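You operate a simulated robot arm through the tools that you are given. There is no shell and no other tool. Be economical: measure what you need, move in short steps, check, and stop when the job is done.

You are at the controls of a simulated two-armed robot. One attempt, no reset.

Task
Screw the cap back on the green-cap refill bottle. Open the fridge door, take the blue-cap island tube on the top of the island by the bath and put it away on the middle shelf of the fridge, then shut the door. Put the dose tube labelled "311" from the top of the island by the bath on the long arm of the low shelf and the dose tube marked "326" on the dish bench. Take the grey note card on the top of the island by the bath and put it away on the upper shelf of the side table. Take the blue-cap tube labelled "416" from the top of the island by the bath and put it on top of the empty intake bottle there. Turn the pump knob to 20 ml. Do these in any order. Set down upright: blue-cap island tube, dose tube, grey note card, blue-cap tube.

Only the result counts: the job must be done as asked and must still hold three seconds after the hand-in. Knocking over, shifting, dropping, spilling or breaking anything else fails it. A push-on lid holds only when it is set on centred and level and pressed home; a screw cap is set on level and turned clockwise until tight.

Robot
Two 7-joint arms with two-finger parallel grippers on one trunk, on a base that drives. Base frame: it is fixed to the floor where the robot stands at the start and does not move with it; the origin is under the middle of the robot, x ahead of it, y to its left, z up. Readings come in mm, rad, newtons and seconds.
The left shoulder is at the start at [-82, 119, 851], the right one opposite. With the tool pointing down near the work surface each hand reaches from about 120 to 580 mm from the robot's upright axis, wherever it stands, measured 20 degrees to its own side. Places, roughly: blue-cap island tube [500, 750, 1000]; blue-cap tube [500, 500, 1000]; dish bench [2300, 1000, 800]; dose tube [500, 750, 1000]; empty intake bottle [500, 1000, 1000]; fridge door [-600, 2400, 1300]; green-cap refill bottle [500, -250, 1000]; grey note card [500, 750, 1000]; long arm of the low shelf [3900, 2600, 400]; middle shelf of the fridge [-900, 2400, 1200]; pump knob [5200, 2600, 900]; upper shelf of the side table (69x12 cm) [4800, -680, 980]. Payload 3.43 kg a hand.
The tool frame of a hand sits at the grasp point between the pads (the TCP): z along the fingers, y along the line on which they close. The tips reach 30 mm beyond it. Largest opening 94 mm; finger width 28, thickness 10; the body of the gripper, 50 by 96 mm, starts 55 mm behind the TCP.
Orientation is that of the tool frame in the base frame, as a unit quaternion [x, y, z, w]. With the fingers straight down and closing along the base's y, the tool's x points along the base's -x, its y along +y and its z along -z.

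Tools
- The arms move only by the tool servo_tool. It takes "left_increments", "right_increments" or both (then of equal length, played together; a hand with none holds still); each is a list of rows, each a list of 7 numbers: the turn, a rotation vector about the base's x, y, z in units of 45 degrees (1.0 is 45 degrees), then the shift along the base's x, y, z in units of 250 mm (1.0 is 250 mm), then the finger opening in mm, from 0 to 94. In form: [[rx, ry, rz, x, y, z, gripper], ...]. A call has 1 to 8 rows; each row is the pose to reach, as a shift and turn from the pose commanded when the call began. A call with a number of a shift or a turn outside -1 to 1 is refused whole. A row lasts 0.2 s, in which the tool goes at most 50 mm and 0.15 rad; a call with a longer step from one row to the next is refused whole, and so is a gripper value outside its range. Where a pose cannot be reached the arm comes as near as it can. A force on the tool above 40 N (or 10 N above the force at the start of the call, whichever is more), or a blocked arm, ends the call early, and 0.2 s more pass. The fingers move at their own pace (about 153 mm/s each) and stop on an object; they squeeze with about 35 N. The grip force told is the motor's: it shows also when the fingers shut on nothing. Time passes only in rows, and 0.2 s behind the last, so rows that repeat a pose let the fingers close. The reply holds the time, the measured pose of the TCP, the force on the tool along the base axes, the opening and the grip force, in the units named above and with some noise, with the torque about the TCP (base axes, N m) and any sound that the robot's microphone picked up.
- Cameras (640 x 400 px; columns grow to the right, rows downward): "scene" is now at [8.7, 23.8, 1563]; the picture's right is [0.25, -0.97, 0.00], its down [-0.80, -0.21, -0.56] and it looks along [0.54, 0.14, -0.83] (base axes); focal length 268 px, centre (320, 200). "left" rides on the left gripper at [76, -14, -102] in its tool frame; the picture's right is [0.18, 0.98, 0.00], its down [-0.75, 0.14, -0.64] and it looks along [-0.63, 0.12, 0.77] (tool axes); focal length 243 px, centre (320, 200). "right" rides on the right gripper at [76, 14, -102] in its tool frame; the picture's right is [-0.18, 0.98, 0.00], its down [-0.75, -0.14, -0.64] and it looks along [-0.63, -0.12, 0.77] (tool axes); focal length 243 px, centre (320, 200). There is no depth. A picture from a camera that has moved, and an enlarged one, comes with that camera's place and axes in the base frame and with its lens. The place of the scene camera against the robot may be out by one fixed shift of up to 25 mm in any direction.
- get_image(camera): a new picture of that camera. It takes no simulated time.
- lift_body(by): slides the trunk up (or, below 0, down) by that many mm; the arms and the scene camera ride with it, the base frame stays. It gives what a move gives, with no picture.
- roll_base(legs): drives the robot by 1 to 6 legs, each [ahead, left, turn to the left] in mm, mm and rad, along the robot's own axes; the way and the turn of a leg run together, so that a leg with both is an arc; at most 1500 mm and 3.142 rad a leg. The arms and the cameras ride along, it lands a little off, and it stops where it bumps. It gives what a move gives.
- turn_head(pan, tilt): turns the head with the scene camera to pan (to the left, within 2.496 rad either way) and tilt (down, from -0.506 to 1.204), counted from straight ahead of the robot. It gives what a move gives.
- close_up(camera, box): a new picture of the part [left, top, right, bottom] of that camera's present view, enlarged. It takes no simulated time.
- hand_in(): hands the job in; it is judged then, once.

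Work in short steps. Places have to be worked out from the pictures, the camera data and where the tool is seen: move nearer, look again, correct. Check each grasp and each placing, and mend what went wrong. You have 207 turns and 190 pictures in all, those below and enlarged ones among them. Open the grippers and draw the arms clear of the work before you hand the job in, unless the task says otherwise.

The tools are called after "Call:" as name(argument=value, ...) on one line, values as JSON. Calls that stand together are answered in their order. servo_tool: Moves the arms, as the interface text tells. Its arguments: {"type":"object","properties":{"left_increments":{"type":"array","items":{"type":"array","items":{"type":"number"}}},"right_increments":{"type":"array","items":{"type":"array","items":{"type":"number"}}}},"required":[]} The other tools are called the same way: lift_body (by) slides the trunk up or down; roll_base (legs) drives the base; turn_head (pan, tilt) turns the head that bears the scene camera; get_image (camera) takes a picture; close_up (camera, box) takes an enlarged picture of a part of a camera's view; hand_in () hands the job in.

At the start:

```text
time: 0.0
left_position: [267.4, 368.8, 1152.5]
left_ee_rot: [0.0, 1.0, 0.0, 0.001]
left_ft_force: [0.5, -1.0, -0.5]
left_moment: [-0.02, 0.01, -0.01]
left_opening: 93.8
left_grip_force: 0.1
right_position: [292.3, 57.2, 1108.6]
right_ee_rot: [0.0, 1.0, 0.0, 0.0]
right_ft_force: [-0.4, -0.2, 0.9]
right_moment: [0.0, -0.01, 0.01]
right_opening: 94.0
right_grip_force: 0.1
trunk travel left (down, up): [-275.0, 60.0]
robot x, y, heading: [-2.2, 3.9, 0.001]
head pan, tilt: [0.253, 0.977]
```

scene: 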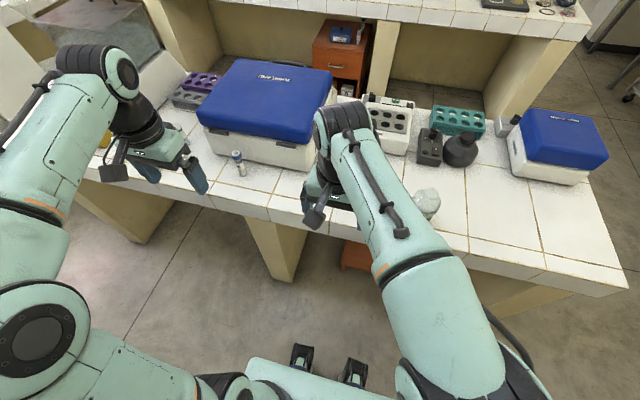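
right: 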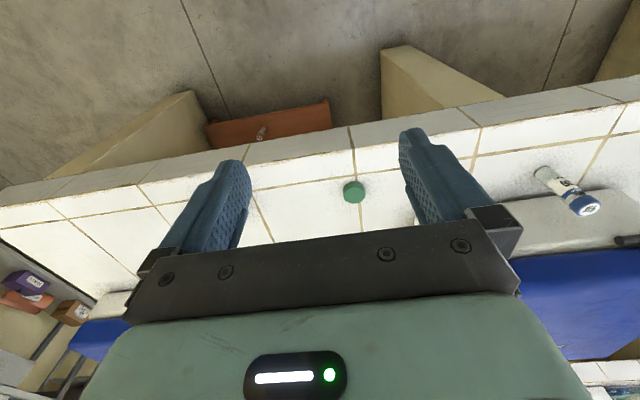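
left: 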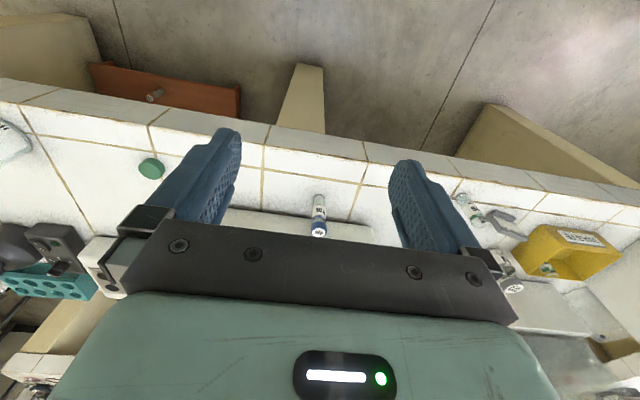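

I start by looking around the island with the head to find the objects.

Call:
turn_head(pan=0.9, tilt=0.7)

Call:
get_image(camera="scene")

Call:
turn_head(pan=-0.3, tilt=0.8)

Call:
get_image(camera="scene")

```text
time: 1.0
left_position: [266.9, 368.0, 1151.8]
left_ee_rot: [0.0, 1.0, 0.0, 0.0]
left_ft_force: [0.2, -0.1, 0.5]
left_moment: [-0.02, -0.01, -0.04]
left_opening: 93.8
left_grip_force: 0.0
right_position: [292.1, 56.6, 1108.5]
right_ee_rot: [0.0, 1.0, -0.001, 0.0]
right_ft_force: [0.5, -0.4, -0.5]
right_moment: [-0.04, -0.01, 0.02]
right_opening: 94.0
right_grip_force: 0.1
trunk travel left (down, up): [-275.0, 60.0]
robot x, y, heading: [0.7, 2.6, -0.001]
head pan, tilt: [0.901, 0.7]
```

```text
186 pictures are left
camera scene: at [-7.3, 72.5, 1584.7], right [0.78, -0.62, 0.0], down [-0.4, -0.5, -0.76], along [0.48, 0.6, -0.64], focal length 268 px, centre (320, 200)
```

scene: 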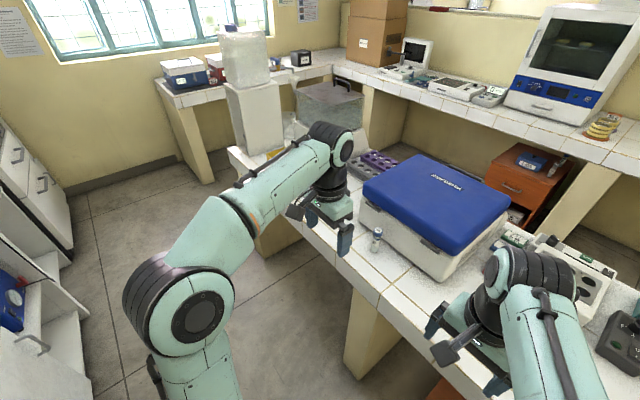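

```text
time: 2.4
left_position: [267.4, 368.2, 1152.3]
left_ee_rot: [0.0, 1.0, 0.0, -0.001]
left_ft_force: [-0.2, 0.3, -0.2]
left_moment: [0.0, 0.0, -0.02]
left_opening: 93.8
left_grip_force: 0.1
right_position: [292.2, 56.8, 1107.5]
right_ee_rot: [0.0, 1.0, 0.0, 0.0]
right_ft_force: [0.5, 0.4, 0.5]
right_moment: [-0.03, -0.01, 0.0]
right_opening: 93.8
right_grip_force: 0.1
trunk travel left (down, up): [-275.0, 60.0]
robot x, y, heading: [0.2, 0.1, 0.004]
head pan, tilt: [-0.3, 0.799]
```

```text
185 pictures are left
camera scene: at [17.0, -17.8, 1576.5], right [-0.3, -0.96, 0.0], down [-0.69, 0.21, -0.7], along [0.67, -0.21, -0.72], focal length 268 px, centre (320, 200)
```

scene: 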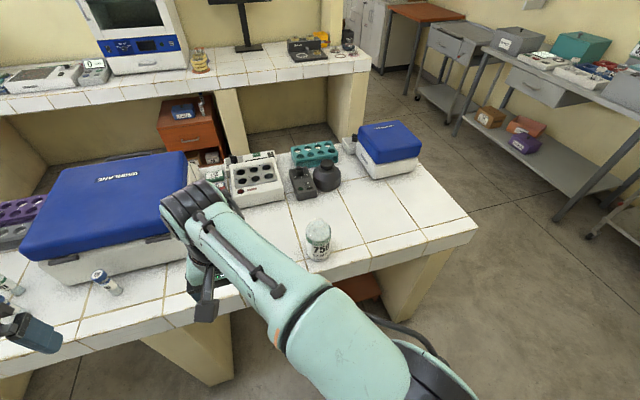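

The green cap triangulates to about [500, 81, 850], and the bottle stands near [460,-150]. I'll look closer at the left side.

Call:
close_up(camera="left", box=[400, 150, 640, 300])

Call:
turn_head(pan=1.3, tilt=0.6)

Call:
get_image(camera="scene")

Call:
close_up(camera="left", box=[260, 150, 400, 250])

```text
2.67 times, centred on (520, 225) of left
camera zoom: at [191.7, 352.9, 1254.4], right [-0.18, 0.98, 0.0], down [0.75, 0.14, 0.64], along [0.63, 0.12, -0.77], focal length 647 px, centre (-213, 133)
```

zoom: 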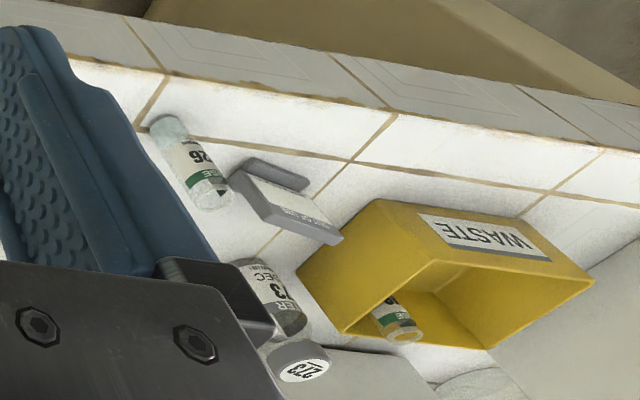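

```text
time: 4.1
left_position: [268.7, 368.4, 1152.5]
left_ee_rot: [0.0, 1.0, 0.0, 0.0]
left_ft_force: [-0.8, -0.2, -0.2]
left_moment: [0.04, 0.01, 0.01]
left_opening: 94.2
left_grip_force: 0.0
right_position: [291.3, 57.9, 1109.3]
right_ee_rot: [0.0, 1.0, 0.0, 0.0]
right_ft_force: [0.3, 0.5, 0.1]
right_moment: [-0.01, -0.02, 0.0]
right_opening: 94.2
right_grip_force: 0.1
trunk travel left (down, up): [-275.0, 60.0]
robot x, y, heading: [0.3, -1.3, 0.004]
head pan, tilt: [1.3, 0.6]
```

```text
183 pictures are left
camera scene: at [-36.4, 91.1, 1593.3], right [0.96, -0.27, 0.0], down [-0.15, -0.54, -0.83], along [0.22, 0.79, -0.56], focal length 268 px, centre (320, 200)
```

scene: 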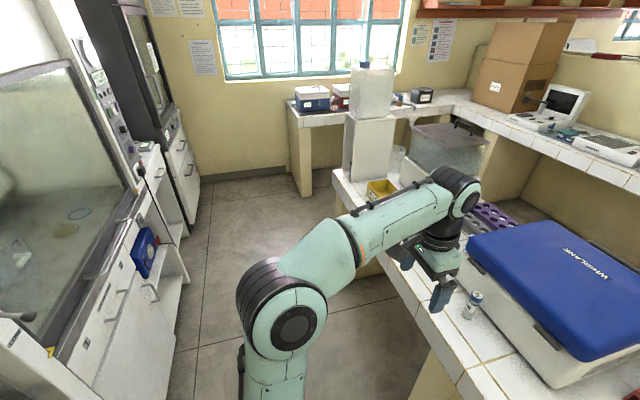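

```text
4.00 times, centred on (330, 200) of left
camera zoom: at [191.7, 352.8, 1254.4], right [-0.18, 0.98, 0.0], down [0.75, 0.14, 0.64], along [0.63, 0.12, -0.77], focal length 970 px, centre (280, 200)
```

zoom: 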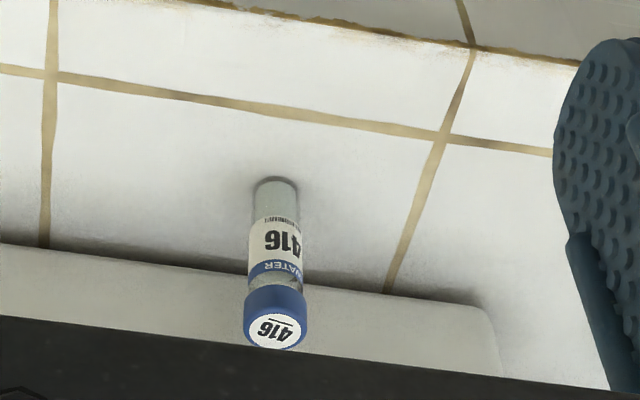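

Going for the green cap with the right hand: first hover above it, narrower opening later, then check with its camera.

Call:
servo_tool(right_increments=[[0, 0, 0, 0.16, 0.02, -0.06, 94], [0, 0, 0, 0.32, 0.04, -0.12, 94], [0, 0, 0, 0.48, 0.06, -0.2, 94], [0, 0, 0, 0.64, 0.08, -0.3, 94], [0, 0, 0, 0.8, 0.096, -0.4, 94], [0, 0, 0, 0.83, 0.096, -0.56, 94], [0, 0, 0, 0.83, 0.096, -0.6, 94]])

Call:
get_image(camera="right")

Call:
turn_head(pan=-0.1, tilt=0.9)

Call:
get_image(camera="scene")

```text
time: 5.7
left_position: [266.7, 368.5, 1151.6]
left_ee_rot: [0.001, 1.0, 0.0, 0.0]
left_ft_force: [-0.1, 0.6, -0.9]
left_moment: [-0.04, 0.02, 0.01]
left_opening: 94.0
left_grip_force: 0.0
right_position: [488.6, 78.3, 955.9]
right_ee_rot: [0.0, 1.0, 0.001, 0.0]
right_ft_force: [-0.7, 0.1, 0.3]
right_moment: [0.03, -0.03, 0.03]
right_opening: 94.1
right_grip_force: 0.0
right hand out of reach, approached as far as the arm can: row 5, 6, 7
trunk travel left (down, up): [-275.0, 60.0]
robot x, y, heading: [-2.7, 0.9, 0.002]
head pan, tilt: [1.3, 0.6]
```

```text
181 pictures are left
camera right: at [411.7, 92.3, 1058.4], right [0.18, 0.98, 0.0], down [0.75, -0.14, 0.64], along [0.63, -0.12, -0.77], focal length 243 px, centre (320, 200)
```

right: 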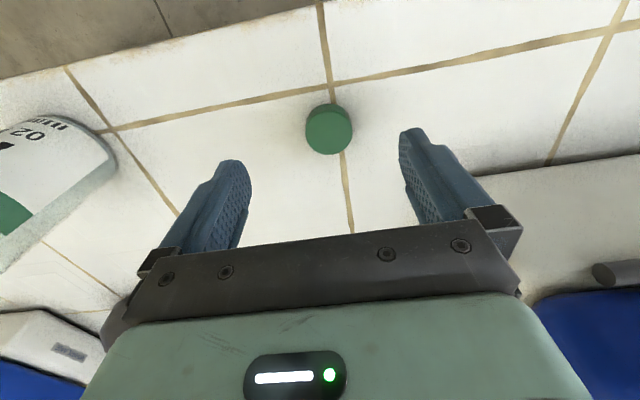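

```text
time: 7.2
left_position: [268.1, 368.2, 1151.9]
left_ee_rot: [0.0, 1.0, 0.001, -0.001]
left_ft_force: [-0.5, 0.0, -0.4]
left_moment: [0.01, -0.01, -0.03]
left_opening: 94.0
left_grip_force: 0.1
right_position: [488.0, 77.9, 955.3]
right_ee_rot: [0.0, 1.0, 0.0, 0.0]
right_ft_force: [0.1, -0.8, -0.6]
right_moment: [-0.01, 0.0, -0.02]
right_opening: 94.2
right_grip_force: 0.1
trunk travel left (down, up): [-275.0, 60.0]
robot x, y, heading: [1.2, 0.3, 0.001]
head pan, tilt: [-0.099, 0.901]
```

```text
180 pictures are left
camera scene: at [15.0, -1.4, 1568.6], right [-0.1, -1.0, 0.0], down [-0.78, 0.08, -0.62], along [0.62, -0.06, -0.78], focal length 268 px, centre (320, 200)
```

scene: 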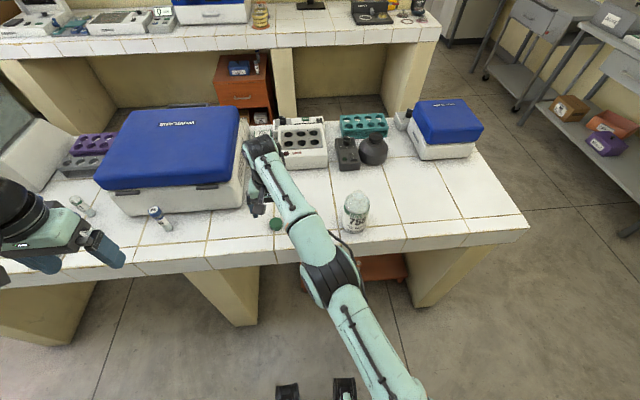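

The cap is at about [501,82,850], a little out of reach, so I roll ahead 90 mm (the right hand is well above the table).

Call:
roll_base(legs=[[90, 0, 0]])

Call:
get_image(camera="right")

```text
time: 8.3
left_position: [357.5, 368.0, 1151.5]
left_ee_rot: [0.0, 1.0, 0.0, 0.0]
left_ft_force: [0.2, -0.7, 0.6]
left_moment: [0.03, 0.06, -0.01]
left_opening: 94.1
left_grip_force: 0.1
right_position: [578.0, 76.6, 955.8]
right_ee_rot: [0.001, 1.0, 0.0, 0.0]
right_ft_force: [0.0, -0.6, -0.2]
right_moment: [0.02, -0.02, 0.01]
right_opening: 94.0
right_grip_force: 0.1
trunk travel left (down, up): [-275.0, 60.0]
robot x, y, heading: [88.0, 1.5, 0.003]
head pan, tilt: [-0.099, 0.901]
```

```text
179 pictures are left
camera right: at [501.1, 92.4, 1058.9], right [0.18, 0.98, 0.0], down [0.75, -0.14, 0.64], along [0.63, -0.12, -0.77], focal length 243 px, centre (320, 200)
```

right: 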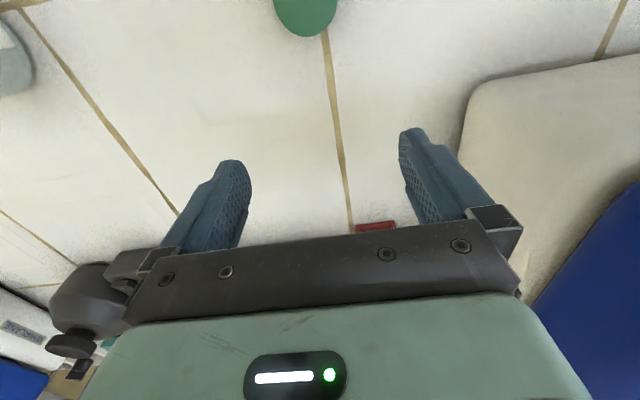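

Cap at about [503,82,850]. Move over it and look before descending.

Call:
servo_tool(right_increments=[[0, 0, 0, -0.15, 0.02, 0, 94], [0, 0, 0, -0.3, 0.02, 0, 70], [0, 0, 0, -0.3, 0.02, -0.12, 70]])

Call:
get_image(camera="right")

```text
time: 9.1
left_position: [358.0, 368.9, 1153.6]
left_ee_rot: [0.001, 1.0, -0.001, 0.001]
left_ft_force: [0.2, 1.2, 0.3]
left_moment: [-0.06, 0.03, -0.04]
left_opening: 93.9
left_grip_force: 0.0
right_position: [502.5, 82.9, 925.4]
right_ee_rot: [-0.001, 1.0, 0.001, 0.001]
right_ft_force: [0.6, -1.4, 0.6]
right_moment: [0.01, 0.0, -0.03]
right_opening: 69.9
right_grip_force: 0.0
trunk travel left (down, up): [-275.0, 60.0]
robot x, y, heading: [87.5, -2.6, -0.0]
head pan, tilt: [-0.099, 0.901]
```

```text
178 pictures are left
camera right: at [426.6, 97.5, 1028.4], right [0.18, 0.98, 0.0], down [0.75, -0.14, 0.64], along [0.63, -0.12, -0.77], focal length 243 px, centre (320, 200)
```

right: 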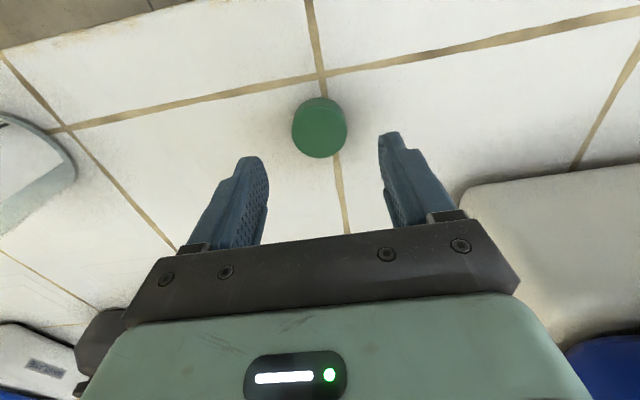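

The cap sits straight below the TCP. Descend and grip.

Call:
servo_tool(right_increments=[[0, 0, 0, 0, 0, -0.1, 70], [0, 0, 0, 0, 0, -0.18, 70], [0, 0, 0, 0, 0, -0.2, 70], [0, 0, 0, 0, 0, -0.2, 70]])

Call:
get_image(camera="right")

```text
time: 10.1
left_position: [356.3, 367.6, 1152.5]
left_ee_rot: [0.0, 1.0, 0.0, 0.001]
left_ft_force: [-1.1, -0.5, -0.3]
left_moment: [-0.01, -0.02, -0.02]
left_opening: 94.1
left_grip_force: 0.0
right_position: [502.7, 83.2, 879.4]
right_ee_rot: [0.0, 1.0, 0.002, 0.004]
right_ft_force: [-2.1, -1.3, 32.5]
right_moment: [-1.31, 0.51, -0.07]
right_opening: 70.7
right_grip_force: 0.9
trunk travel left (down, up): [-275.0, 60.0]
robot x, y, heading: [89.0, -0.6, 0.001]
head pan, tilt: [-0.099, 0.901]
```

```text
177 pictures are left
camera right: at [424.7, 97.5, 982.3], right [0.18, 0.98, 0.01], down [0.75, -0.14, 0.65], along [0.64, -0.11, -0.76], focal length 243 px, centre (320, 200)
```

right: 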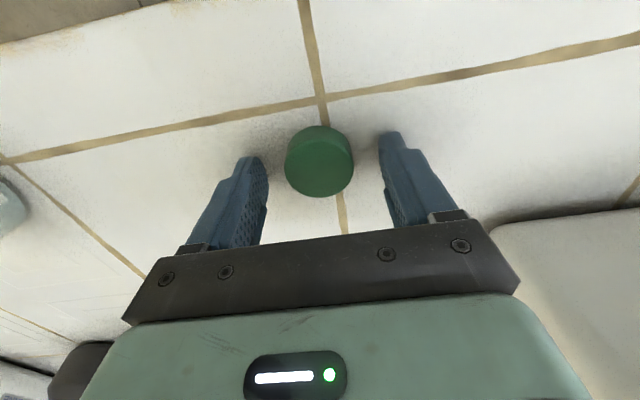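

Tips touched the table at TCP z≈879 (table ≈850). Raise 3 mm and close on the cap.

Call:
servo_tool(right_increments=[[0, 0, 0, 0, 0, 0.02, 70], [0, 0, 0, 0, 0, 0.02, 20], [0, 0, 0, 0, 0, 0.02, 20], [0, 0, 0, 0, 0, 0.02, 20]])

Call:
get_image(camera="right")

```text
time: 11.1
left_position: [357.4, 368.6, 1151.8]
left_ee_rot: [0.0, 1.0, -0.001, 0.001]
left_ft_force: [0.1, 0.2, 0.1]
left_moment: [-0.01, -0.01, -0.02]
left_opening: 93.9
left_grip_force: 0.1
right_position: [501.9, 83.4, 879.8]
right_ee_rot: [-0.001, 1.0, 0.0, -0.001]
right_ft_force: [-2.3, 1.1, 3.3]
right_moment: [0.02, -0.04, 0.01]
right_opening: 33.1
right_grip_force: 35.0
trunk travel left (down, up): [-275.0, 60.0]
robot x, y, heading: [90.6, 1.2, 0.003]
head pan, tilt: [-0.099, 0.901]
```

```text
176 pictures are left
camera right: at [424.7, 97.8, 982.7], right [0.18, 0.98, 0.0], down [0.75, -0.14, 0.64], along [0.63, -0.12, -0.77], focal length 243 px, centre (320, 200)
```

right: 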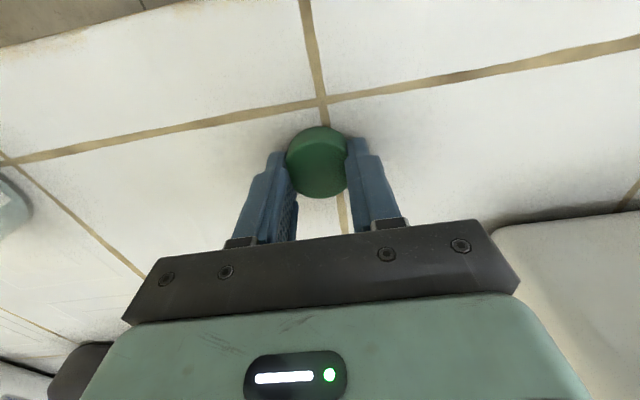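

Grip firm at 33 mm. I'll zoom to judge how centred the cap is in the fingers.

Call:
close_up(camera="right", box=[240, 100, 400, 240])

```text
2.86 times, centred on (320, 170) of right
camera zoom: at [424.7, 97.8, 982.7], right [0.18, 0.98, 0.0], down [0.75, -0.14, 0.64], along [0.63, -0.12, -0.77], focal length 693 px, centre (320, 286)
```

zoom: 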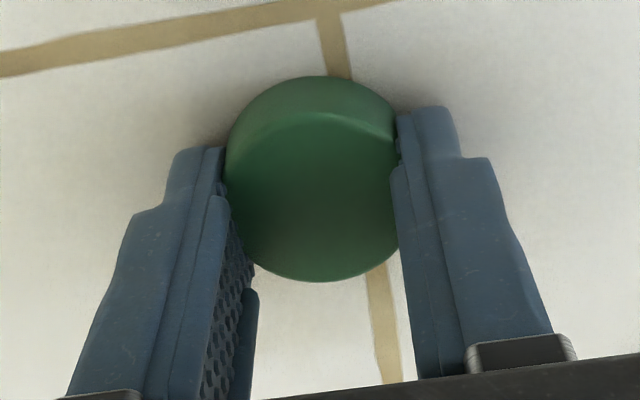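

The cap is gripped nearly centred (cap centre ≈ TCP −3 mm in x). Lift it and look for the bottle neck.

Call:
servo_tool(right_increments=[[0, 0, 0, 0, 0, 0.2, 20], [0, 0, 0, 0, 0, 0.4, 20], [0, 0, 0, 0, 0, 0.6, 20], [0, 0, 0, 0, 0, 0.8, 20], [0, 0, 0, 0, -0.2, 0.9, 20], [0, 0, 0, 0, -0.3, 0.9, 20]])

Call:
get_image(camera="right")

Call:
get_image(camera="scene")

```text
refused: row 5 steps farther than a row can; nothing moved
```

```text
174 pictures are left
camera right: at [424.7, 97.8, 982.7], right [0.18, 0.98, 0.0], down [0.75, -0.14, 0.64], along [0.63, -0.12, -0.77], focal length 243 px, centre (320, 200)
```

right: 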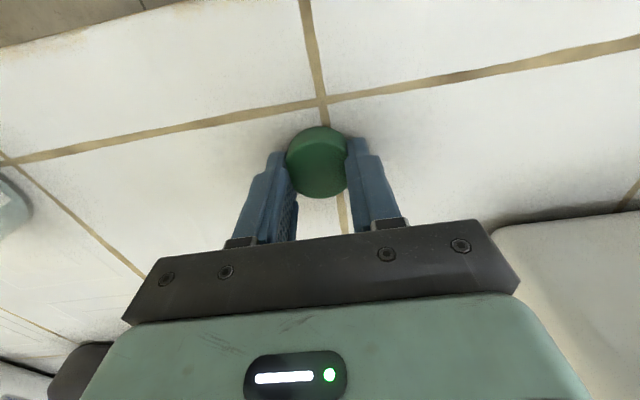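

```text
173 pictures are left
camera scene: at [104.0, -1.5, 1568.5], right [-0.1, -1.0, 0.0], down [-0.78, 0.08, -0.62], along [0.62, -0.06, -0.78], focal length 268 px, centre (320, 200)
```

scene: 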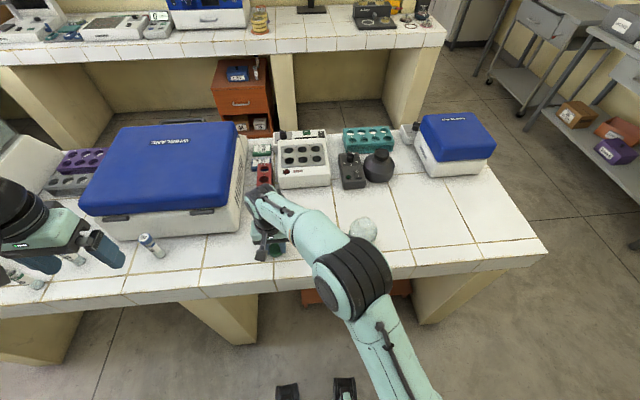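

The call was refused for step size, so I repeat with smaller steps.

Call:
servo_tool(right_increments=[[0, 0, 0, 0, 0, 0.18, 20], [0, 0, 0, 0, 0, 0.36, 20], [0, 0, 0, 0, 0, 0.54, 20], [0, 0, 0, 0, 0, 0.72, 20], [0, 0, 0, 0, -0.15, 0.8, 20], [0, 0, 0, 0, -0.3, 0.8, 20]])

Call:
get_image(camera="right")

Call:
get_image(camera="scene")

```text
time: 12.5
left_position: [356.4, 367.3, 1152.1]
left_ee_rot: [0.0, 1.0, 0.0, 0.0]
left_ft_force: [-0.6, -0.5, 0.0]
left_moment: [-0.01, -0.03, -0.02]
left_opening: 94.1
left_grip_force: 0.1
right_position: [502.1, 5.6, 1081.4]
right_ee_rot: [-0.001, 1.0, 0.002, 0.0]
right_ft_force: [0.0, -0.5, 0.3]
right_moment: [0.0, -0.03, 0.0]
right_opening: 33.1
right_grip_force: 34.8
trunk travel left (down, up): [-275.0, 60.0]
robot x, y, heading: [85.3, -3.4, -0.002]
head pan, tilt: [-0.099, 0.901]
```

```text
172 pictures are left
camera right: at [424.8, 20.9, 1184.2], right [0.18, 0.98, 0.0], down [0.75, -0.14, 0.64], along [0.63, -0.12, -0.77], focal length 243 px, centre (320, 200)
```

right: 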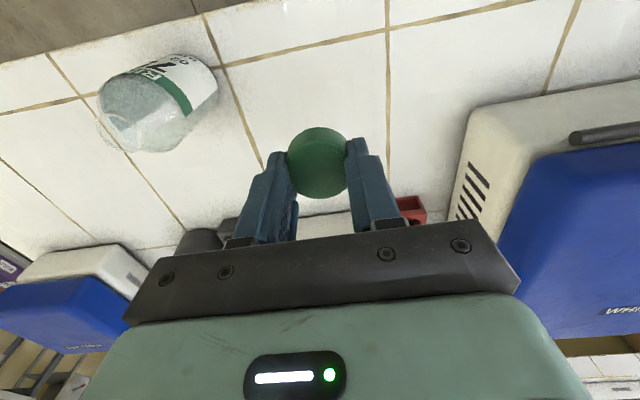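

```text
171 pictures are left
camera scene: at [104.2, -2.3, 1568.6], right [-0.1, -0.99, 0.0], down [-0.78, 0.08, -0.62], along [0.62, -0.06, -0.78], focal length 268 px, centre (320, 200)
```

scene: 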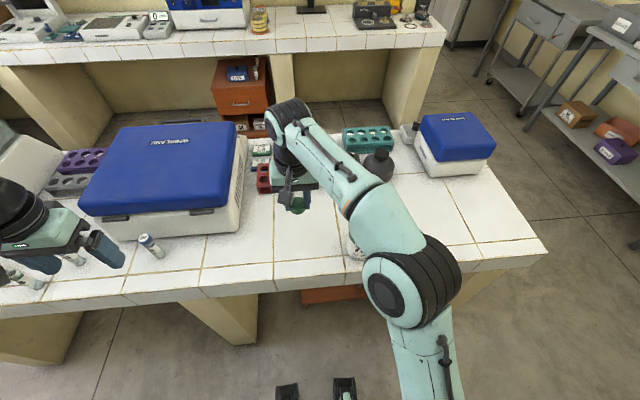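

Bottle base at roughly [473,-155]. Move the cap above it and look.

Call:
servo_tool(right_increments=[[0, 0, 0, -0.03, -0.18, 0, 20], [0, 0, 0, -0.06, -0.36, 0.04, 20], [0, 0, 0, -0.1, -0.5, 0.1, 20]])

Call:
get_image(camera="right")

```text
time: 13.3
left_position: [356.0, 368.1, 1152.7]
left_ee_rot: [0.0, 1.0, 0.0, 0.0]
left_ft_force: [-0.8, -0.3, 0.2]
left_moment: [0.04, 0.0, 0.0]
left_opening: 93.9
left_grip_force: 0.0
right_position: [477.9, -120.1, 1106.9]
right_ee_rot: [-0.001, 1.0, 0.0, 0.001]
right_ft_force: [-0.2, -0.6, -0.2]
right_moment: [0.02, 0.02, 0.0]
right_opening: 33.1
right_grip_force: 35.5
trunk travel left (down, up): [-275.0, 60.0]
robot x, y, heading: [90.9, -0.8, -0.001]
head pan, tilt: [-0.099, 0.901]
```

```text
170 pictures are left
camera right: at [400.7, -104.6, 1209.7], right [0.18, 0.98, 0.0], down [0.75, -0.14, 0.64], along [0.63, -0.12, -0.77], focal length 243 px, centre (320, 200)
```

right: 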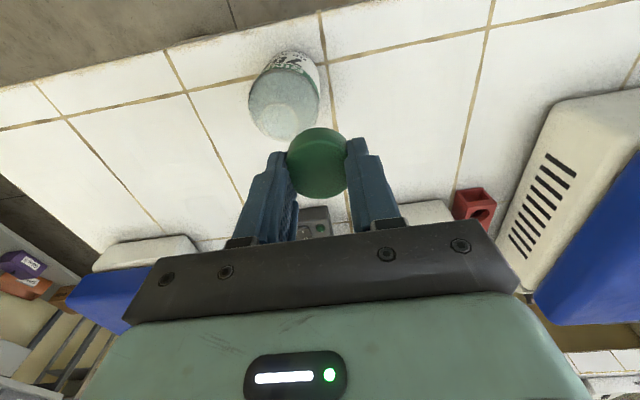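

Call:
close_up(camera="right", box=[220, 40, 380, 140])

```text
4.00 times, centred on (300, 90) of right
camera zoom: at [400.7, -104.6, 1209.7], right [0.18, 0.98, 0.0], down [0.75, -0.14, 0.64], along [0.63, -0.12, -0.77], focal length 970 px, centre (400, 640)
```

zoom: 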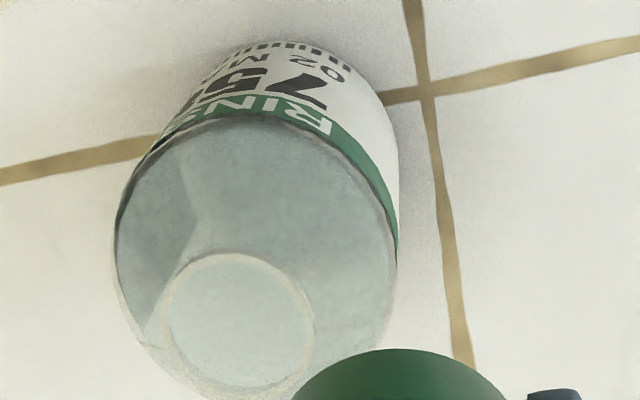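

The neck ring is visible. I shift the hand for a second view to triangulate the neck's top.

Call:
servo_tool(right_increments=[[0, 0, 0, 0.05, -0.15, 0, 20], [0, 0, 0, 0.1, -0.3, 0, 20], [0, 0, 0, 0.1, -0.46, 0, 20]])

Call:
close_up(camera="right", box=[340, 20, 500, 140])

```text
time: 14.1
left_position: [357.4, 366.7, 1152.3]
left_ee_rot: [0.0, 1.0, 0.0, 0.0]
left_ft_force: [-0.9, 0.3, 0.0]
left_moment: [0.01, 0.01, 0.03]
left_opening: 94.1
left_grip_force: 0.1
right_position: [500.6, -233.0, 1108.0]
right_ee_rot: [-0.001, 1.0, 0.001, 0.001]
right_ft_force: [0.1, -0.2, 0.4]
right_moment: [0.06, -0.03, 0.02]
right_opening: 33.3
right_grip_force: 35.5
trunk travel left (down, up): [-275.0, 60.0]
robot x, y, heading: [85.2, -1.7, -0.002]
head pan, tilt: [-0.099, 0.901]
```

```text
3.33 times, centred on (420, 80) of right
camera zoom: at [425.1, -218.9, 1209.7], right [0.18, 0.98, 0.0], down [0.75, -0.14, 0.64], along [0.63, -0.12, -0.77], focal length 809 px, centre (-13, 600)
```

zoom: 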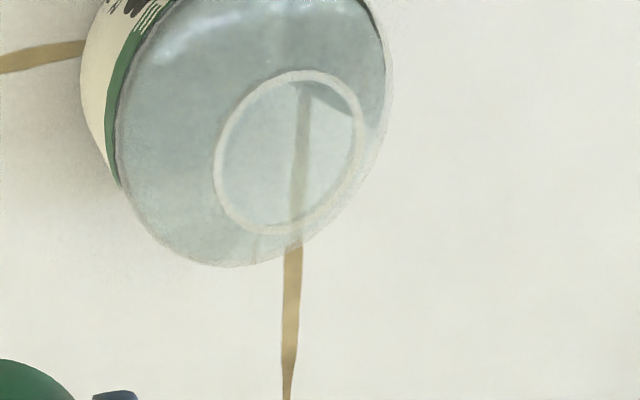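

Neck top ≈ [478.5,-157,994.5]. I wind the wrist counter-clockwise 90° in the air first (two calls) so a long clockwise turn is available.

Call:
servo_tool(right_increments=[[0, 0, 0.16, -0.02, 0.08, 0, 20], [0, 0, 0.33, -0.04, 0.16, 0, 20], [0, 0, 0.5, -0.06, 0.24, 0, 20], [0, 0, 0.67, -0.08, 0.3, 0, 20], [0, 0, 0.84, -0.08, 0.3, 0, 20], [0, 0, 1.0, -0.08, 0.3, 0, 20]])

Call:
servo_tool(right_increments=[[0, 0, 0.16, 0, 0, 0, 20], [0, 0, 0.33, 0, 0, 0, 20], [0, 0, 0.5, 0, 0, 0, 20], [0, 0, 0.67, 0, 0, 0, 20], [0, 0, 0.84, 0, 0, 0, 20], [0, 0, 1.0, 0, 0, 0, 20]])

Call:
get_image(camera="right")

```text
time: 15.5
left_position: [356.7, 366.9, 1153.1]
left_ee_rot: [0.0, 1.0, 0.0, 0.0]
left_ft_force: [-0.7, -0.6, -0.3]
left_moment: [0.01, 0.0, 0.03]
left_opening: 93.7
left_grip_force: 0.0
right_position: [482.6, -157.5, 1106.4]
right_ee_rot: [-0.383, 0.924, 0.001, 0.001]
right_ft_force: [-0.5, -0.6, 0.0]
right_moment: [0.02, -0.03, 0.03]
right_opening: 32.9
right_grip_force: 35.0
trunk travel left (down, up): [-275.0, 60.0]
robot x, y, heading: [89.1, -1.0, 0.002]
head pan, tilt: [-0.099, 0.901]
```

```text
time: 16.9
left_position: [356.3, 367.9, 1152.2]
left_ee_rot: [0.0, 1.0, 0.0, 0.0]
left_ft_force: [0.3, -0.3, 0.4]
left_moment: [0.0, -0.03, -0.02]
left_opening: 94.2
left_grip_force: 0.1
right_position: [482.0, -157.7, 1105.6]
right_ee_rot: [0.708, -0.706, -0.001, 0.0]
right_ft_force: [-0.1, 0.9, 0.3]
right_moment: [-0.06, -0.02, 0.02]
right_opening: 33.1
right_grip_force: 35.1
trunk travel left (down, up): [-275.0, 60.0]
robot x, y, heading: [91.3, 0.2, -0.001]
head pan, tilt: [-0.099, 0.901]
```

```text
167 pictures are left
camera right: at [467.9, -233.3, 1209.0], right [-0.98, 0.18, 0.0], down [0.14, 0.75, 0.64], along [0.12, 0.63, -0.77], focal length 243 px, centre (320, 200)
```

right: 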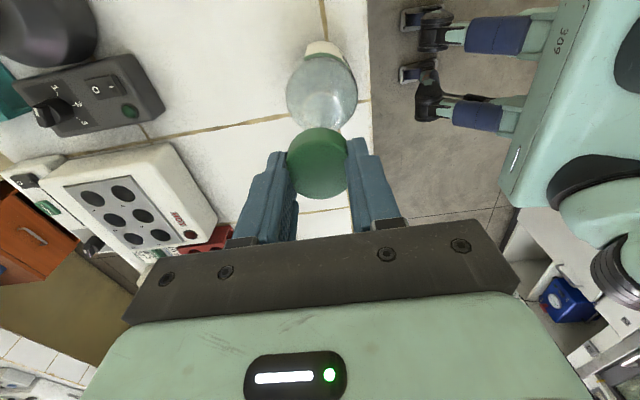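

Now align over the neck and descend to about 15 mm above for a check.

Call:
servo_tool(right_increments=[[0, 0, 0, -0.016, 0.014, -0.1, 20], [0, 0, 0, -0.016, 0.014, -0.2, 20], [0, 0, 0, -0.016, 0.014, -0.26, 20]])

Call:
close_up(camera="right", box=[240, 60, 400, 220])

```text
time: 17.7
left_position: [355.9, 367.8, 1152.5]
left_ee_rot: [0.0, 1.0, 0.0, -0.001]
left_ft_force: [-0.2, 0.4, -0.4]
left_moment: [0.0, -0.01, -0.04]
left_opening: 94.1
left_grip_force: 0.1
right_position: [477.7, -154.2, 1041.4]
right_ee_rot: [-0.707, 0.707, 0.001, -0.001]
right_ft_force: [1.1, -0.3, 0.8]
right_moment: [-0.02, -0.01, 0.02]
right_opening: 33.1
right_grip_force: 35.4
trunk travel left (down, up): [-275.0, 60.0]
robot x, y, heading: [90.3, 1.3, 0.003]
head pan, tilt: [-0.099, 0.901]
```

```text
2.50 times, centred on (320, 140) of right
camera zoom: at [463.8, -229.3, 1144.2], right [-0.98, 0.18, 0.0], down [0.14, 0.75, 0.64], along [0.12, 0.63, -0.77], focal length 606 px, centre (320, 350)
```

zoom: 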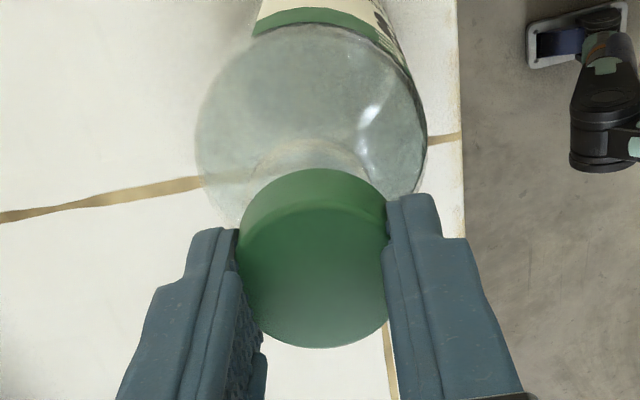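

Alignment looks within a mm or two. Descend slowly till contact is felt.

Call:
servo_tool(right_increments=[[0, 0, 0, 0.002, 0, -0.03, 20], [0, 0, 0, 0.002, 0, -0.06, 20], [0, 0, 0, 0.002, 0, -0.07, 20], [0, 0, 0, 0.002, 0, -0.08, 20]])

Call:
close_up(camera="right", box=[240, 60, 400, 220])

```text
time: 18.7
left_position: [356.7, 367.1, 1152.6]
left_ee_rot: [0.001, 1.0, -0.001, 0.001]
left_ft_force: [-0.3, -0.9, -0.5]
left_moment: [0.03, 0.05, 0.03]
left_opening: 94.3
left_grip_force: 0.0
right_position: [479.6, -157.0, 1028.2]
right_ee_rot: [-0.706, 0.708, -0.006, 0.006]
right_ft_force: [-2.0, -2.5, 13.3]
right_moment: [-0.03, 0.15, 0.0]
right_opening: 32.9
right_grip_force: 35.0
trunk travel left (down, up): [-275.0, 60.0]
robot x, y, heading: [89.8, -2.7, 0.002]
head pan, tilt: [-0.099, 0.901]
stopped in row 4 (right hand): the force on the tool passed its limit at 43 N (the readings are from after the stop); the commanded pose is now the measured one
```

```text
2.50 times, centred on (320, 140) of right
camera zoom: at [463.5, -231.3, 1131.0], right [-0.98, 0.19, -0.02], down [0.13, 0.75, 0.65], along [0.13, 0.63, -0.76], focal length 606 px, centre (320, 350)
```

zoom: 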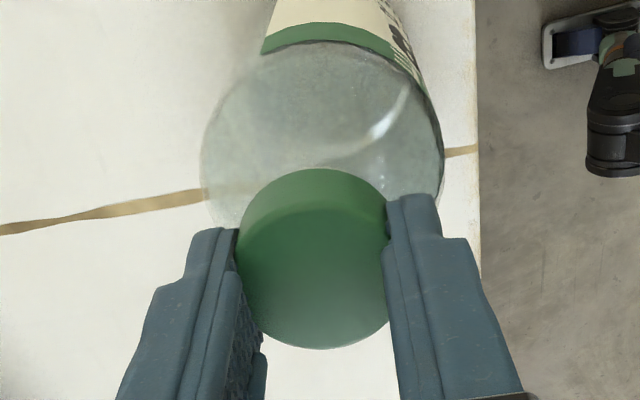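

Contact at TCP z 1028 (cap bottom ≈998). Straighten the slight tilt and begin turning clockwise with light pressure.

Call:
servo_tool(right_increments=[[0, 0.02, 0, 0, 0.004, 0.0, 20], [0, 0.02, -0.16, 0, 0.004, -0.002, 20], [0, 0.02, -0.33, 0, 0.004, -0.004, 20], [0, 0.02, -0.5, 0, 0.004, -0.006, 20], [0, 0.02, -0.67, 0, 0.004, -0.008, 20], [0, 0.02, -0.84, 0, 0.004, -0.01, 20], [0, 0.02, -1.0, 0, 0.004, -0.012, 20]])

Call:
close_up(camera="right", box=[240, 60, 400, 220])

```text
time: 20.4
left_position: [356.1, 368.7, 1153.2]
left_ee_rot: [0.001, 1.0, 0.0, 0.0]
left_ft_force: [0.0, -0.4, 0.6]
left_moment: [0.0, 0.0, 0.0]
left_opening: 93.8
left_grip_force: 0.2
right_position: [480.7, -154.5, 1027.9]
right_ee_rot: [-0.39, 0.921, -0.001, 0.003]
right_ft_force: [-2.4, -0.8, 9.6]
right_moment: [-0.03, 0.14, -0.05]
right_opening: 33.0
right_grip_force: 34.5
trunk travel left (down, up): [-275.0, 60.0]
robot x, y, heading: [86.5, -1.6, 0.0]
head pan, tilt: [-0.099, 0.901]
stopped in row 7 (right hand): the force on the tool passed its limit at 48 N (the readings are from after the stop); the commanded pose is now the measured one
```

```text
2.50 times, centred on (320, 140) of right
camera zoom: at [416.8, -198.8, 1129.6], right [-0.58, 0.82, 0.0], down [0.62, 0.44, 0.64], along [0.53, 0.37, -0.76], focal length 606 px, centre (320, 350)
```

zoom: 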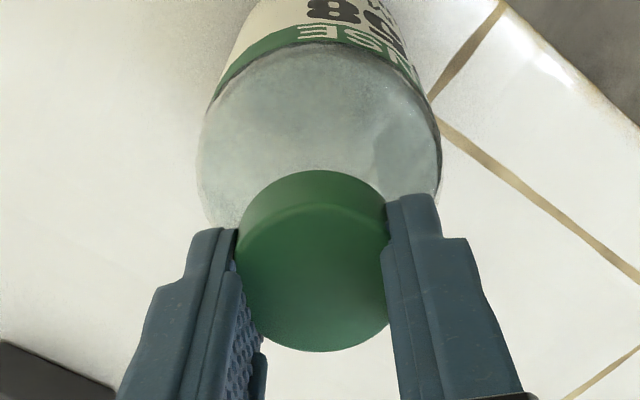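

The cap sits on the rim, centred; z unchanged so far. Continue turning with lighter pressure.

Call:
servo_tool(right_increments=[[0, 0, -0.16, -0.002, 0, -0.002, 20], [0, 0, -0.33, -0.002, -0.001, -0.002, 20], [0, 0, -0.5, -0.002, -0.001, -0.002, 20], [0, 0, -0.67, -0.002, -0.002, -0.003, 20], [0, 0, -0.84, -0.002, -0.003, -0.003, 20], [0, 0, -1.0, 0, -0.004, -0.003, 20]])

Call:
close_up(camera="right", box=[240, 60, 400, 220])

```text
time: 21.8
left_position: [355.5, 368.4, 1152.2]
left_ee_rot: [0.001, 1.0, -0.001, 0.0]
left_ft_force: [-0.3, -0.6, 0.5]
left_moment: [-0.04, -0.02, -0.01]
left_opening: 94.0
left_grip_force: 0.1
right_position: [479.3, -155.1, 1026.3]
right_ee_rot: [-0.007, 1.0, -0.001, 0.001]
right_ft_force: [-2.6, 1.3, 22.6]
right_moment: [0.35, 0.13, 0.35]
right_opening: 32.8
right_grip_force: 35.3
trunk travel left (down, up): [-275.0, 60.0]
robot x, y, heading: [92.3, -2.0, 0.0]
head pan, tilt: [-0.099, 0.901]
```

```text
2.50 times, centred on (320, 140) of right
camera zoom: at [403.7, -140.8, 1129.3], right [0.17, 0.99, 0.0], down [0.75, -0.13, 0.65], along [0.64, -0.11, -0.76], focal length 606 px, centre (320, 350)
```

zoom: 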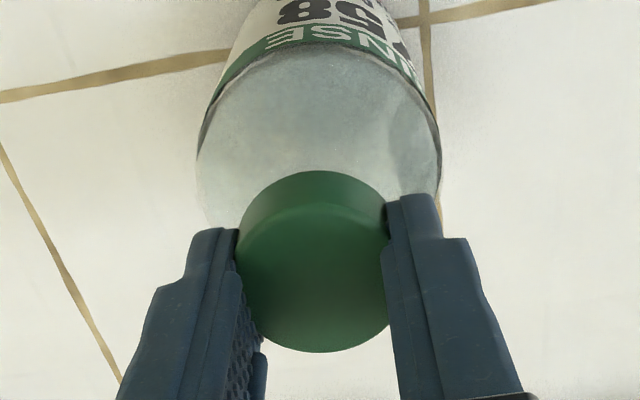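

The bottle turns along with the cap, so I'll hold it with the left hand: horizontal grasp from the left side. First yaw the left hand 90° in the air, moving it inwards; the right eases its pressure.

Call:
servo_tool(left_increments=[[0, 0, 0.16, 0.02, -0.08, 0, 94], [0, 0, 0.33, 0.04, -0.16, 0, 94], [0, 0, 0.5, 0.06, -0.24, 0, 94], [0, 0, 0.67, 0.08, -0.32, 0, 94], [0, 0, 0.84, 0.1, -0.4, 0, 94], [0, 0, 1.0, 0.12, -0.4, 0, 94]], right_increments=[[0, 0, 0, 0, 0, 0.003, 20], [0, 0, 0, 0, 0, 0.004, 20], [0, 0, 0, 0, 0, 0.004, 20], [0, 0, 0, 0, 0, 0.004, 20], [0, 0, 0, 0, 0, 0.004, 20], [0, 0, 0, 0, 0, 0.004, 20]])

Call:
servo_tool(left_increments=[[0, 0, 0.16, 0.0, 0, 0, 94], [0, 0, 0.33, 0.0, 0, 0, 94], [0, 0, 0.5, 0.0, 0, 0, 94], [0, 0, 0.67, 0.0, 0, 0, 94], [0, 0, 0.84, 0.0, 0, 0, 94], [0, 0, 1.0, 0.0, 0, 0, 94]])

Call:
servo_tool(left_increments=[[-0.16, 0, 0, 0.0, 0, 0, 94], [-0.33, 0, 0, 0.0, 0, 0, 94], [-0.5, 0, 0, 0.0, 0, 0, 94], [-0.67, 0, 0, 0.0, 0, 0, 94], [-0.84, 0, 0, 0.0, 0, 0, 94], [-1, 0, 0, 0.0, 0, 0, 94]])

Call:
get_image(camera="scene")

```text
time: 23.1
left_position: [386.1, 268.4, 1151.1]
left_ee_rot: [-0.383, 0.924, -0.001, -0.001]
left_ft_force: [0.2, -0.6, 0.1]
left_moment: [-0.03, -0.03, 0.02]
left_opening: 94.1
left_grip_force: 0.2
right_position: [480.2, -155.3, 1026.8]
right_ee_rot: [-0.008, 1.0, -0.001, 0.001]
right_ft_force: [-1.1, 3.4, 17.7]
right_moment: [0.34, 0.03, -0.02]
right_opening: 33.0
right_grip_force: 34.7
trunk travel left (down, up): [-275.0, 60.0]
robot x, y, heading: [92.2, -0.3, 0.002]
head pan, tilt: [-0.099, 0.901]
```

```text
time: 24.6
left_position: [386.5, 269.0, 1151.6]
left_ee_rot: [0.708, -0.706, 0.0, 0.0]
left_ft_force: [0.4, 0.4, 1.1]
left_moment: [-0.01, 0.01, -0.02]
left_opening: 94.0
left_grip_force: 0.0
right_position: [481.2, -155.0, 1026.1]
right_ee_rot: [-0.008, 1.0, -0.001, 0.0]
right_ft_force: [-0.4, 2.9, 16.0]
right_moment: [0.3, 0.03, -0.01]
right_opening: 33.1
right_grip_force: 35.2
trunk travel left (down, up): [-275.0, 60.0]
robot x, y, heading: [87.3, -0.5, -0.001]
head pan, tilt: [-0.099, 0.901]
```

```text
time: 25.9
left_position: [386.1, 268.7, 1152.3]
left_ee_rot: [-0.652, 0.654, -0.272, -0.271]
left_ft_force: [0.4, -0.5, 0.6]
left_moment: [-0.03, -0.03, 0.04]
left_opening: 93.8
left_grip_force: 0.0
right_position: [480.4, -154.9, 1027.5]
right_ee_rot: [-0.007, 1.0, -0.001, 0.001]
right_ft_force: [-1.4, 2.5, 12.9]
right_moment: [0.3, 0.09, -0.05]
right_opening: 33.2
right_grip_force: 35.0
trunk travel left (down, up): [-275.0, 60.0]
robot x, y, heading: [93.5, -1.2, 0.0]
head pan, tilt: [-0.099, 0.901]
```

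```text
162 pictures are left
camera scene: at [103.3, -0.7, 1568.6], right [-0.1, -0.99, 0.0], down [-0.78, 0.08, -0.62], along [0.62, -0.06, -0.78], focal length 268 px, centre (320, 200)
```

scene: 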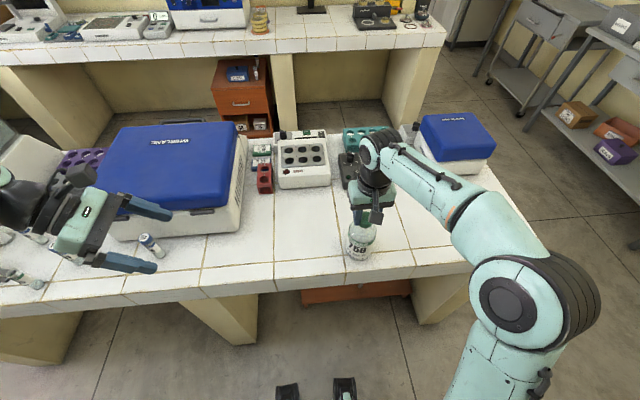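

Tilt is going as intended. Finish the tilt while moving to the left of the bottle.

Call:
servo_tool(left_increments=[[-0.16, 0, 0, 0.06, -0.04, 0, 94], [-0.33, 0, 0, 0.12, -0.08, 0, 94], [-0.5, 0, 0, 0.18, -0.12, 0, 94], [-0.67, 0, 0, 0.24, -0.18, 0, 94], [-0.84, 0, 0, 0.3, -0.26, 0, 94], [-1, 0, 0, 0.37, -0.36, 0, 94], [-1, 0, 0, 0.37, -0.5, 0, 94], [-1, 0, 0, 0.37, -0.6, -0.1, 94]])

Call:
get_image(camera="left")

Call:
get_image(camera="scene")

```text
time: 27.8
left_position: [478.5, 117.9, 1128.2]
left_ee_rot: [0.499, -0.5, 0.501, 0.5]
left_ft_force: [0.2, 0.8, -0.1]
left_moment: [0.01, 0.0, -0.01]
left_opening: 93.8
left_grip_force: 0.0
right_position: [480.6, -155.4, 1027.3]
right_ee_rot: [-0.007, 1.0, -0.001, 0.001]
right_ft_force: [-0.8, 3.0, 11.6]
right_moment: [0.28, 0.05, 0.02]
right_opening: 33.1
right_grip_force: 35.1
trunk travel left (down, up): [-275.0, 60.0]
robot x, y, heading: [87.0, 1.1, -0.004]
head pan, tilt: [-0.099, 0.901]
```

```text
161 pictures are left
camera left: at [492.7, 219.3, 1203.7], right [-0.98, 0.0, 0.18], down [-0.14, 0.64, -0.75], along [-0.12, -0.77, -0.63], focal length 243 px, centre (320, 200)
```

left: 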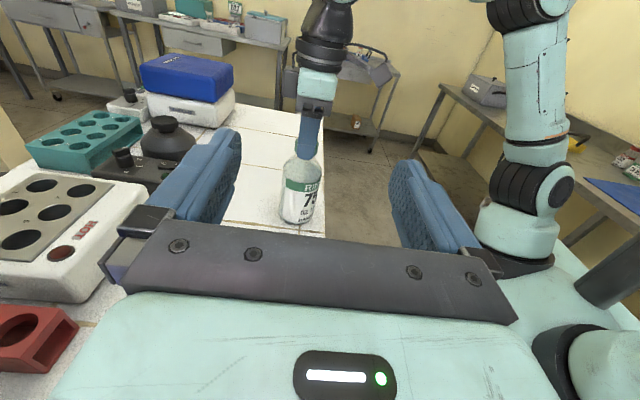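

```text
160 pictures are left
camera scene: at [103.3, -0.9, 1568.6], right [-0.1, -0.99, 0.0], down [-0.78, 0.08, -0.62], along [0.62, -0.06, -0.78], focal length 268 px, centre (320, 200)
```

scene: 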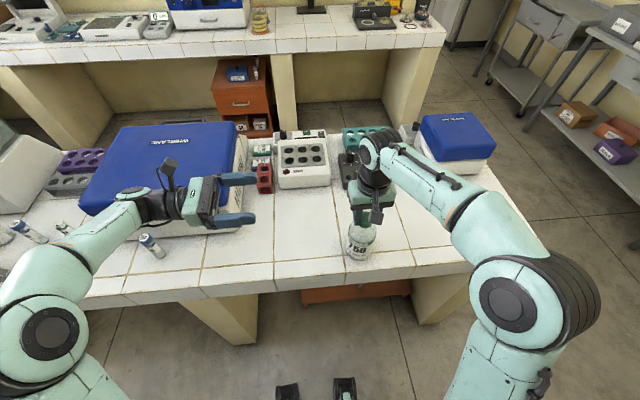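

View is good. Move in to y≈−10 still high, then descend to grasp height.

Call:
servo_tool(left_increments=[[0, 0, 0, 0, -0.18, 0, 94], [0, 0, 0, 0, -0.36, 0, 94], [0, 0, 0, 0, -0.5, 0, 94], [0, 0, 0, 0, -0.5, -0.18, 94], [0, 0, 0, 0, -0.5, -0.36, 94], [0, 0, 0, 0, -0.5, -0.54, 94]])

Call:
get_image(camera="left")

Call:
get_image(camera="scene")

```text
time: 29.1
left_position: [478.8, -6.9, 992.1]
left_ee_rot: [0.499, -0.5, 0.501, 0.5]
left_ft_force: [-0.7, 0.2, -0.3]
left_moment: [-0.02, -0.01, 0.04]
left_opening: 93.9
left_grip_force: 0.1
right_position: [479.8, -155.4, 1027.2]
right_ee_rot: [-0.007, 1.0, -0.001, 0.001]
right_ft_force: [-0.1, 3.3, 13.2]
right_moment: [0.24, 0.08, 0.0]
right_opening: 33.1
right_grip_force: 35.0
trunk travel left (down, up): [-275.0, 60.0]
robot x, y, heading: [87.6, 4.5, -0.001]
head pan, tilt: [-0.099, 0.901]
```

```text
159 pictures are left
camera left: at [493.2, 94.6, 1067.8], right [-0.98, 0.0, 0.18], down [-0.14, 0.64, -0.75], along [-0.12, -0.77, -0.63], focal length 243 px, centre (320, 200)
```

left: 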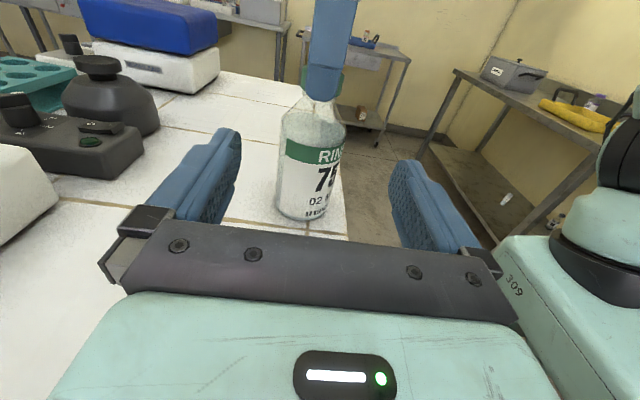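

```text
158 pictures are left
camera scene: at [103.4, -0.8, 1568.6], right [-0.1, -0.99, 0.0], down [-0.78, 0.08, -0.62], along [0.62, -0.06, -0.78], focal length 268 px, centre (320, 200)
```

scene: 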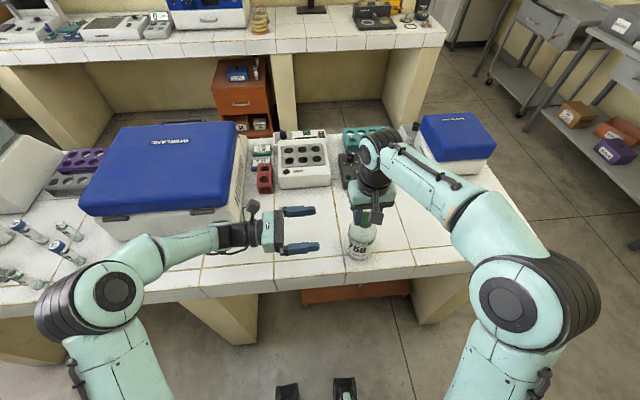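

The bottle lies in line with the open fingers. Lower to z≈912 and look.

Call:
servo_tool(left_increments=[[0, 0, 0, 0, 0, -0.12, 94], [0, 0, 0, 0, 0, -0.24, 94], [0, 0, 0, 0, -0.0, -0.32, 94]])

Call:
get_image(camera="left")

Call:
get_image(camera="scene")

```text
time: 29.9
left_position: [478.8, -5.1, 912.3]
left_ee_rot: [0.499, -0.5, 0.501, 0.5]
left_ft_force: [0.2, 0.5, -0.1]
left_moment: [-0.01, -0.02, 0.01]
left_opening: 94.3
left_grip_force: 0.0
right_position: [481.5, -155.9, 1027.5]
right_ee_rot: [-0.008, 1.0, -0.001, 0.002]
right_ft_force: [-1.5, 3.0, 11.9]
right_moment: [0.26, 0.07, 0.0]
right_opening: 33.0
right_grip_force: 35.0
trunk travel left (down, up): [-275.0, 60.0]
robot x, y, heading: [90.9, -3.0, -0.001]
head pan, tilt: [-0.099, 0.901]
```

```text
157 pictures are left
camera left: at [494.3, 95.6, 987.8], right [-0.98, 0.0, 0.18], down [-0.14, 0.64, -0.75], along [-0.12, -0.77, -0.63], focal length 243 px, centre (320, 200)
```

left: 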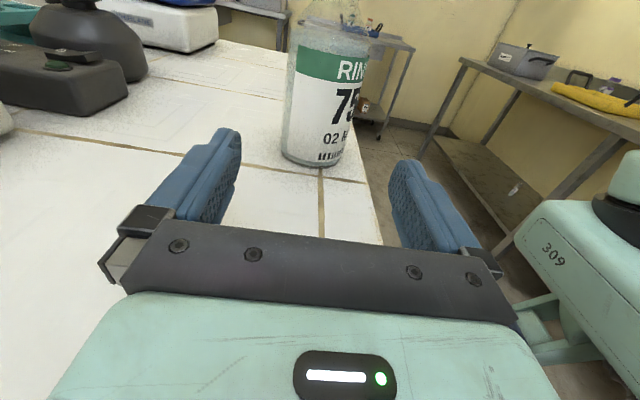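

```text
156 pictures are left
camera scene: at [103.4, -0.9, 1568.6], right [-0.1, -0.99, 0.0], down [-0.78, 0.08, -0.62], along [0.62, -0.06, -0.78], focal length 268 px, centre (320, 200)
```

scene: 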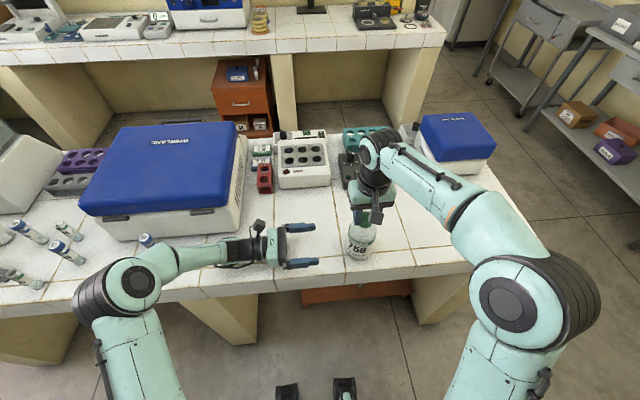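

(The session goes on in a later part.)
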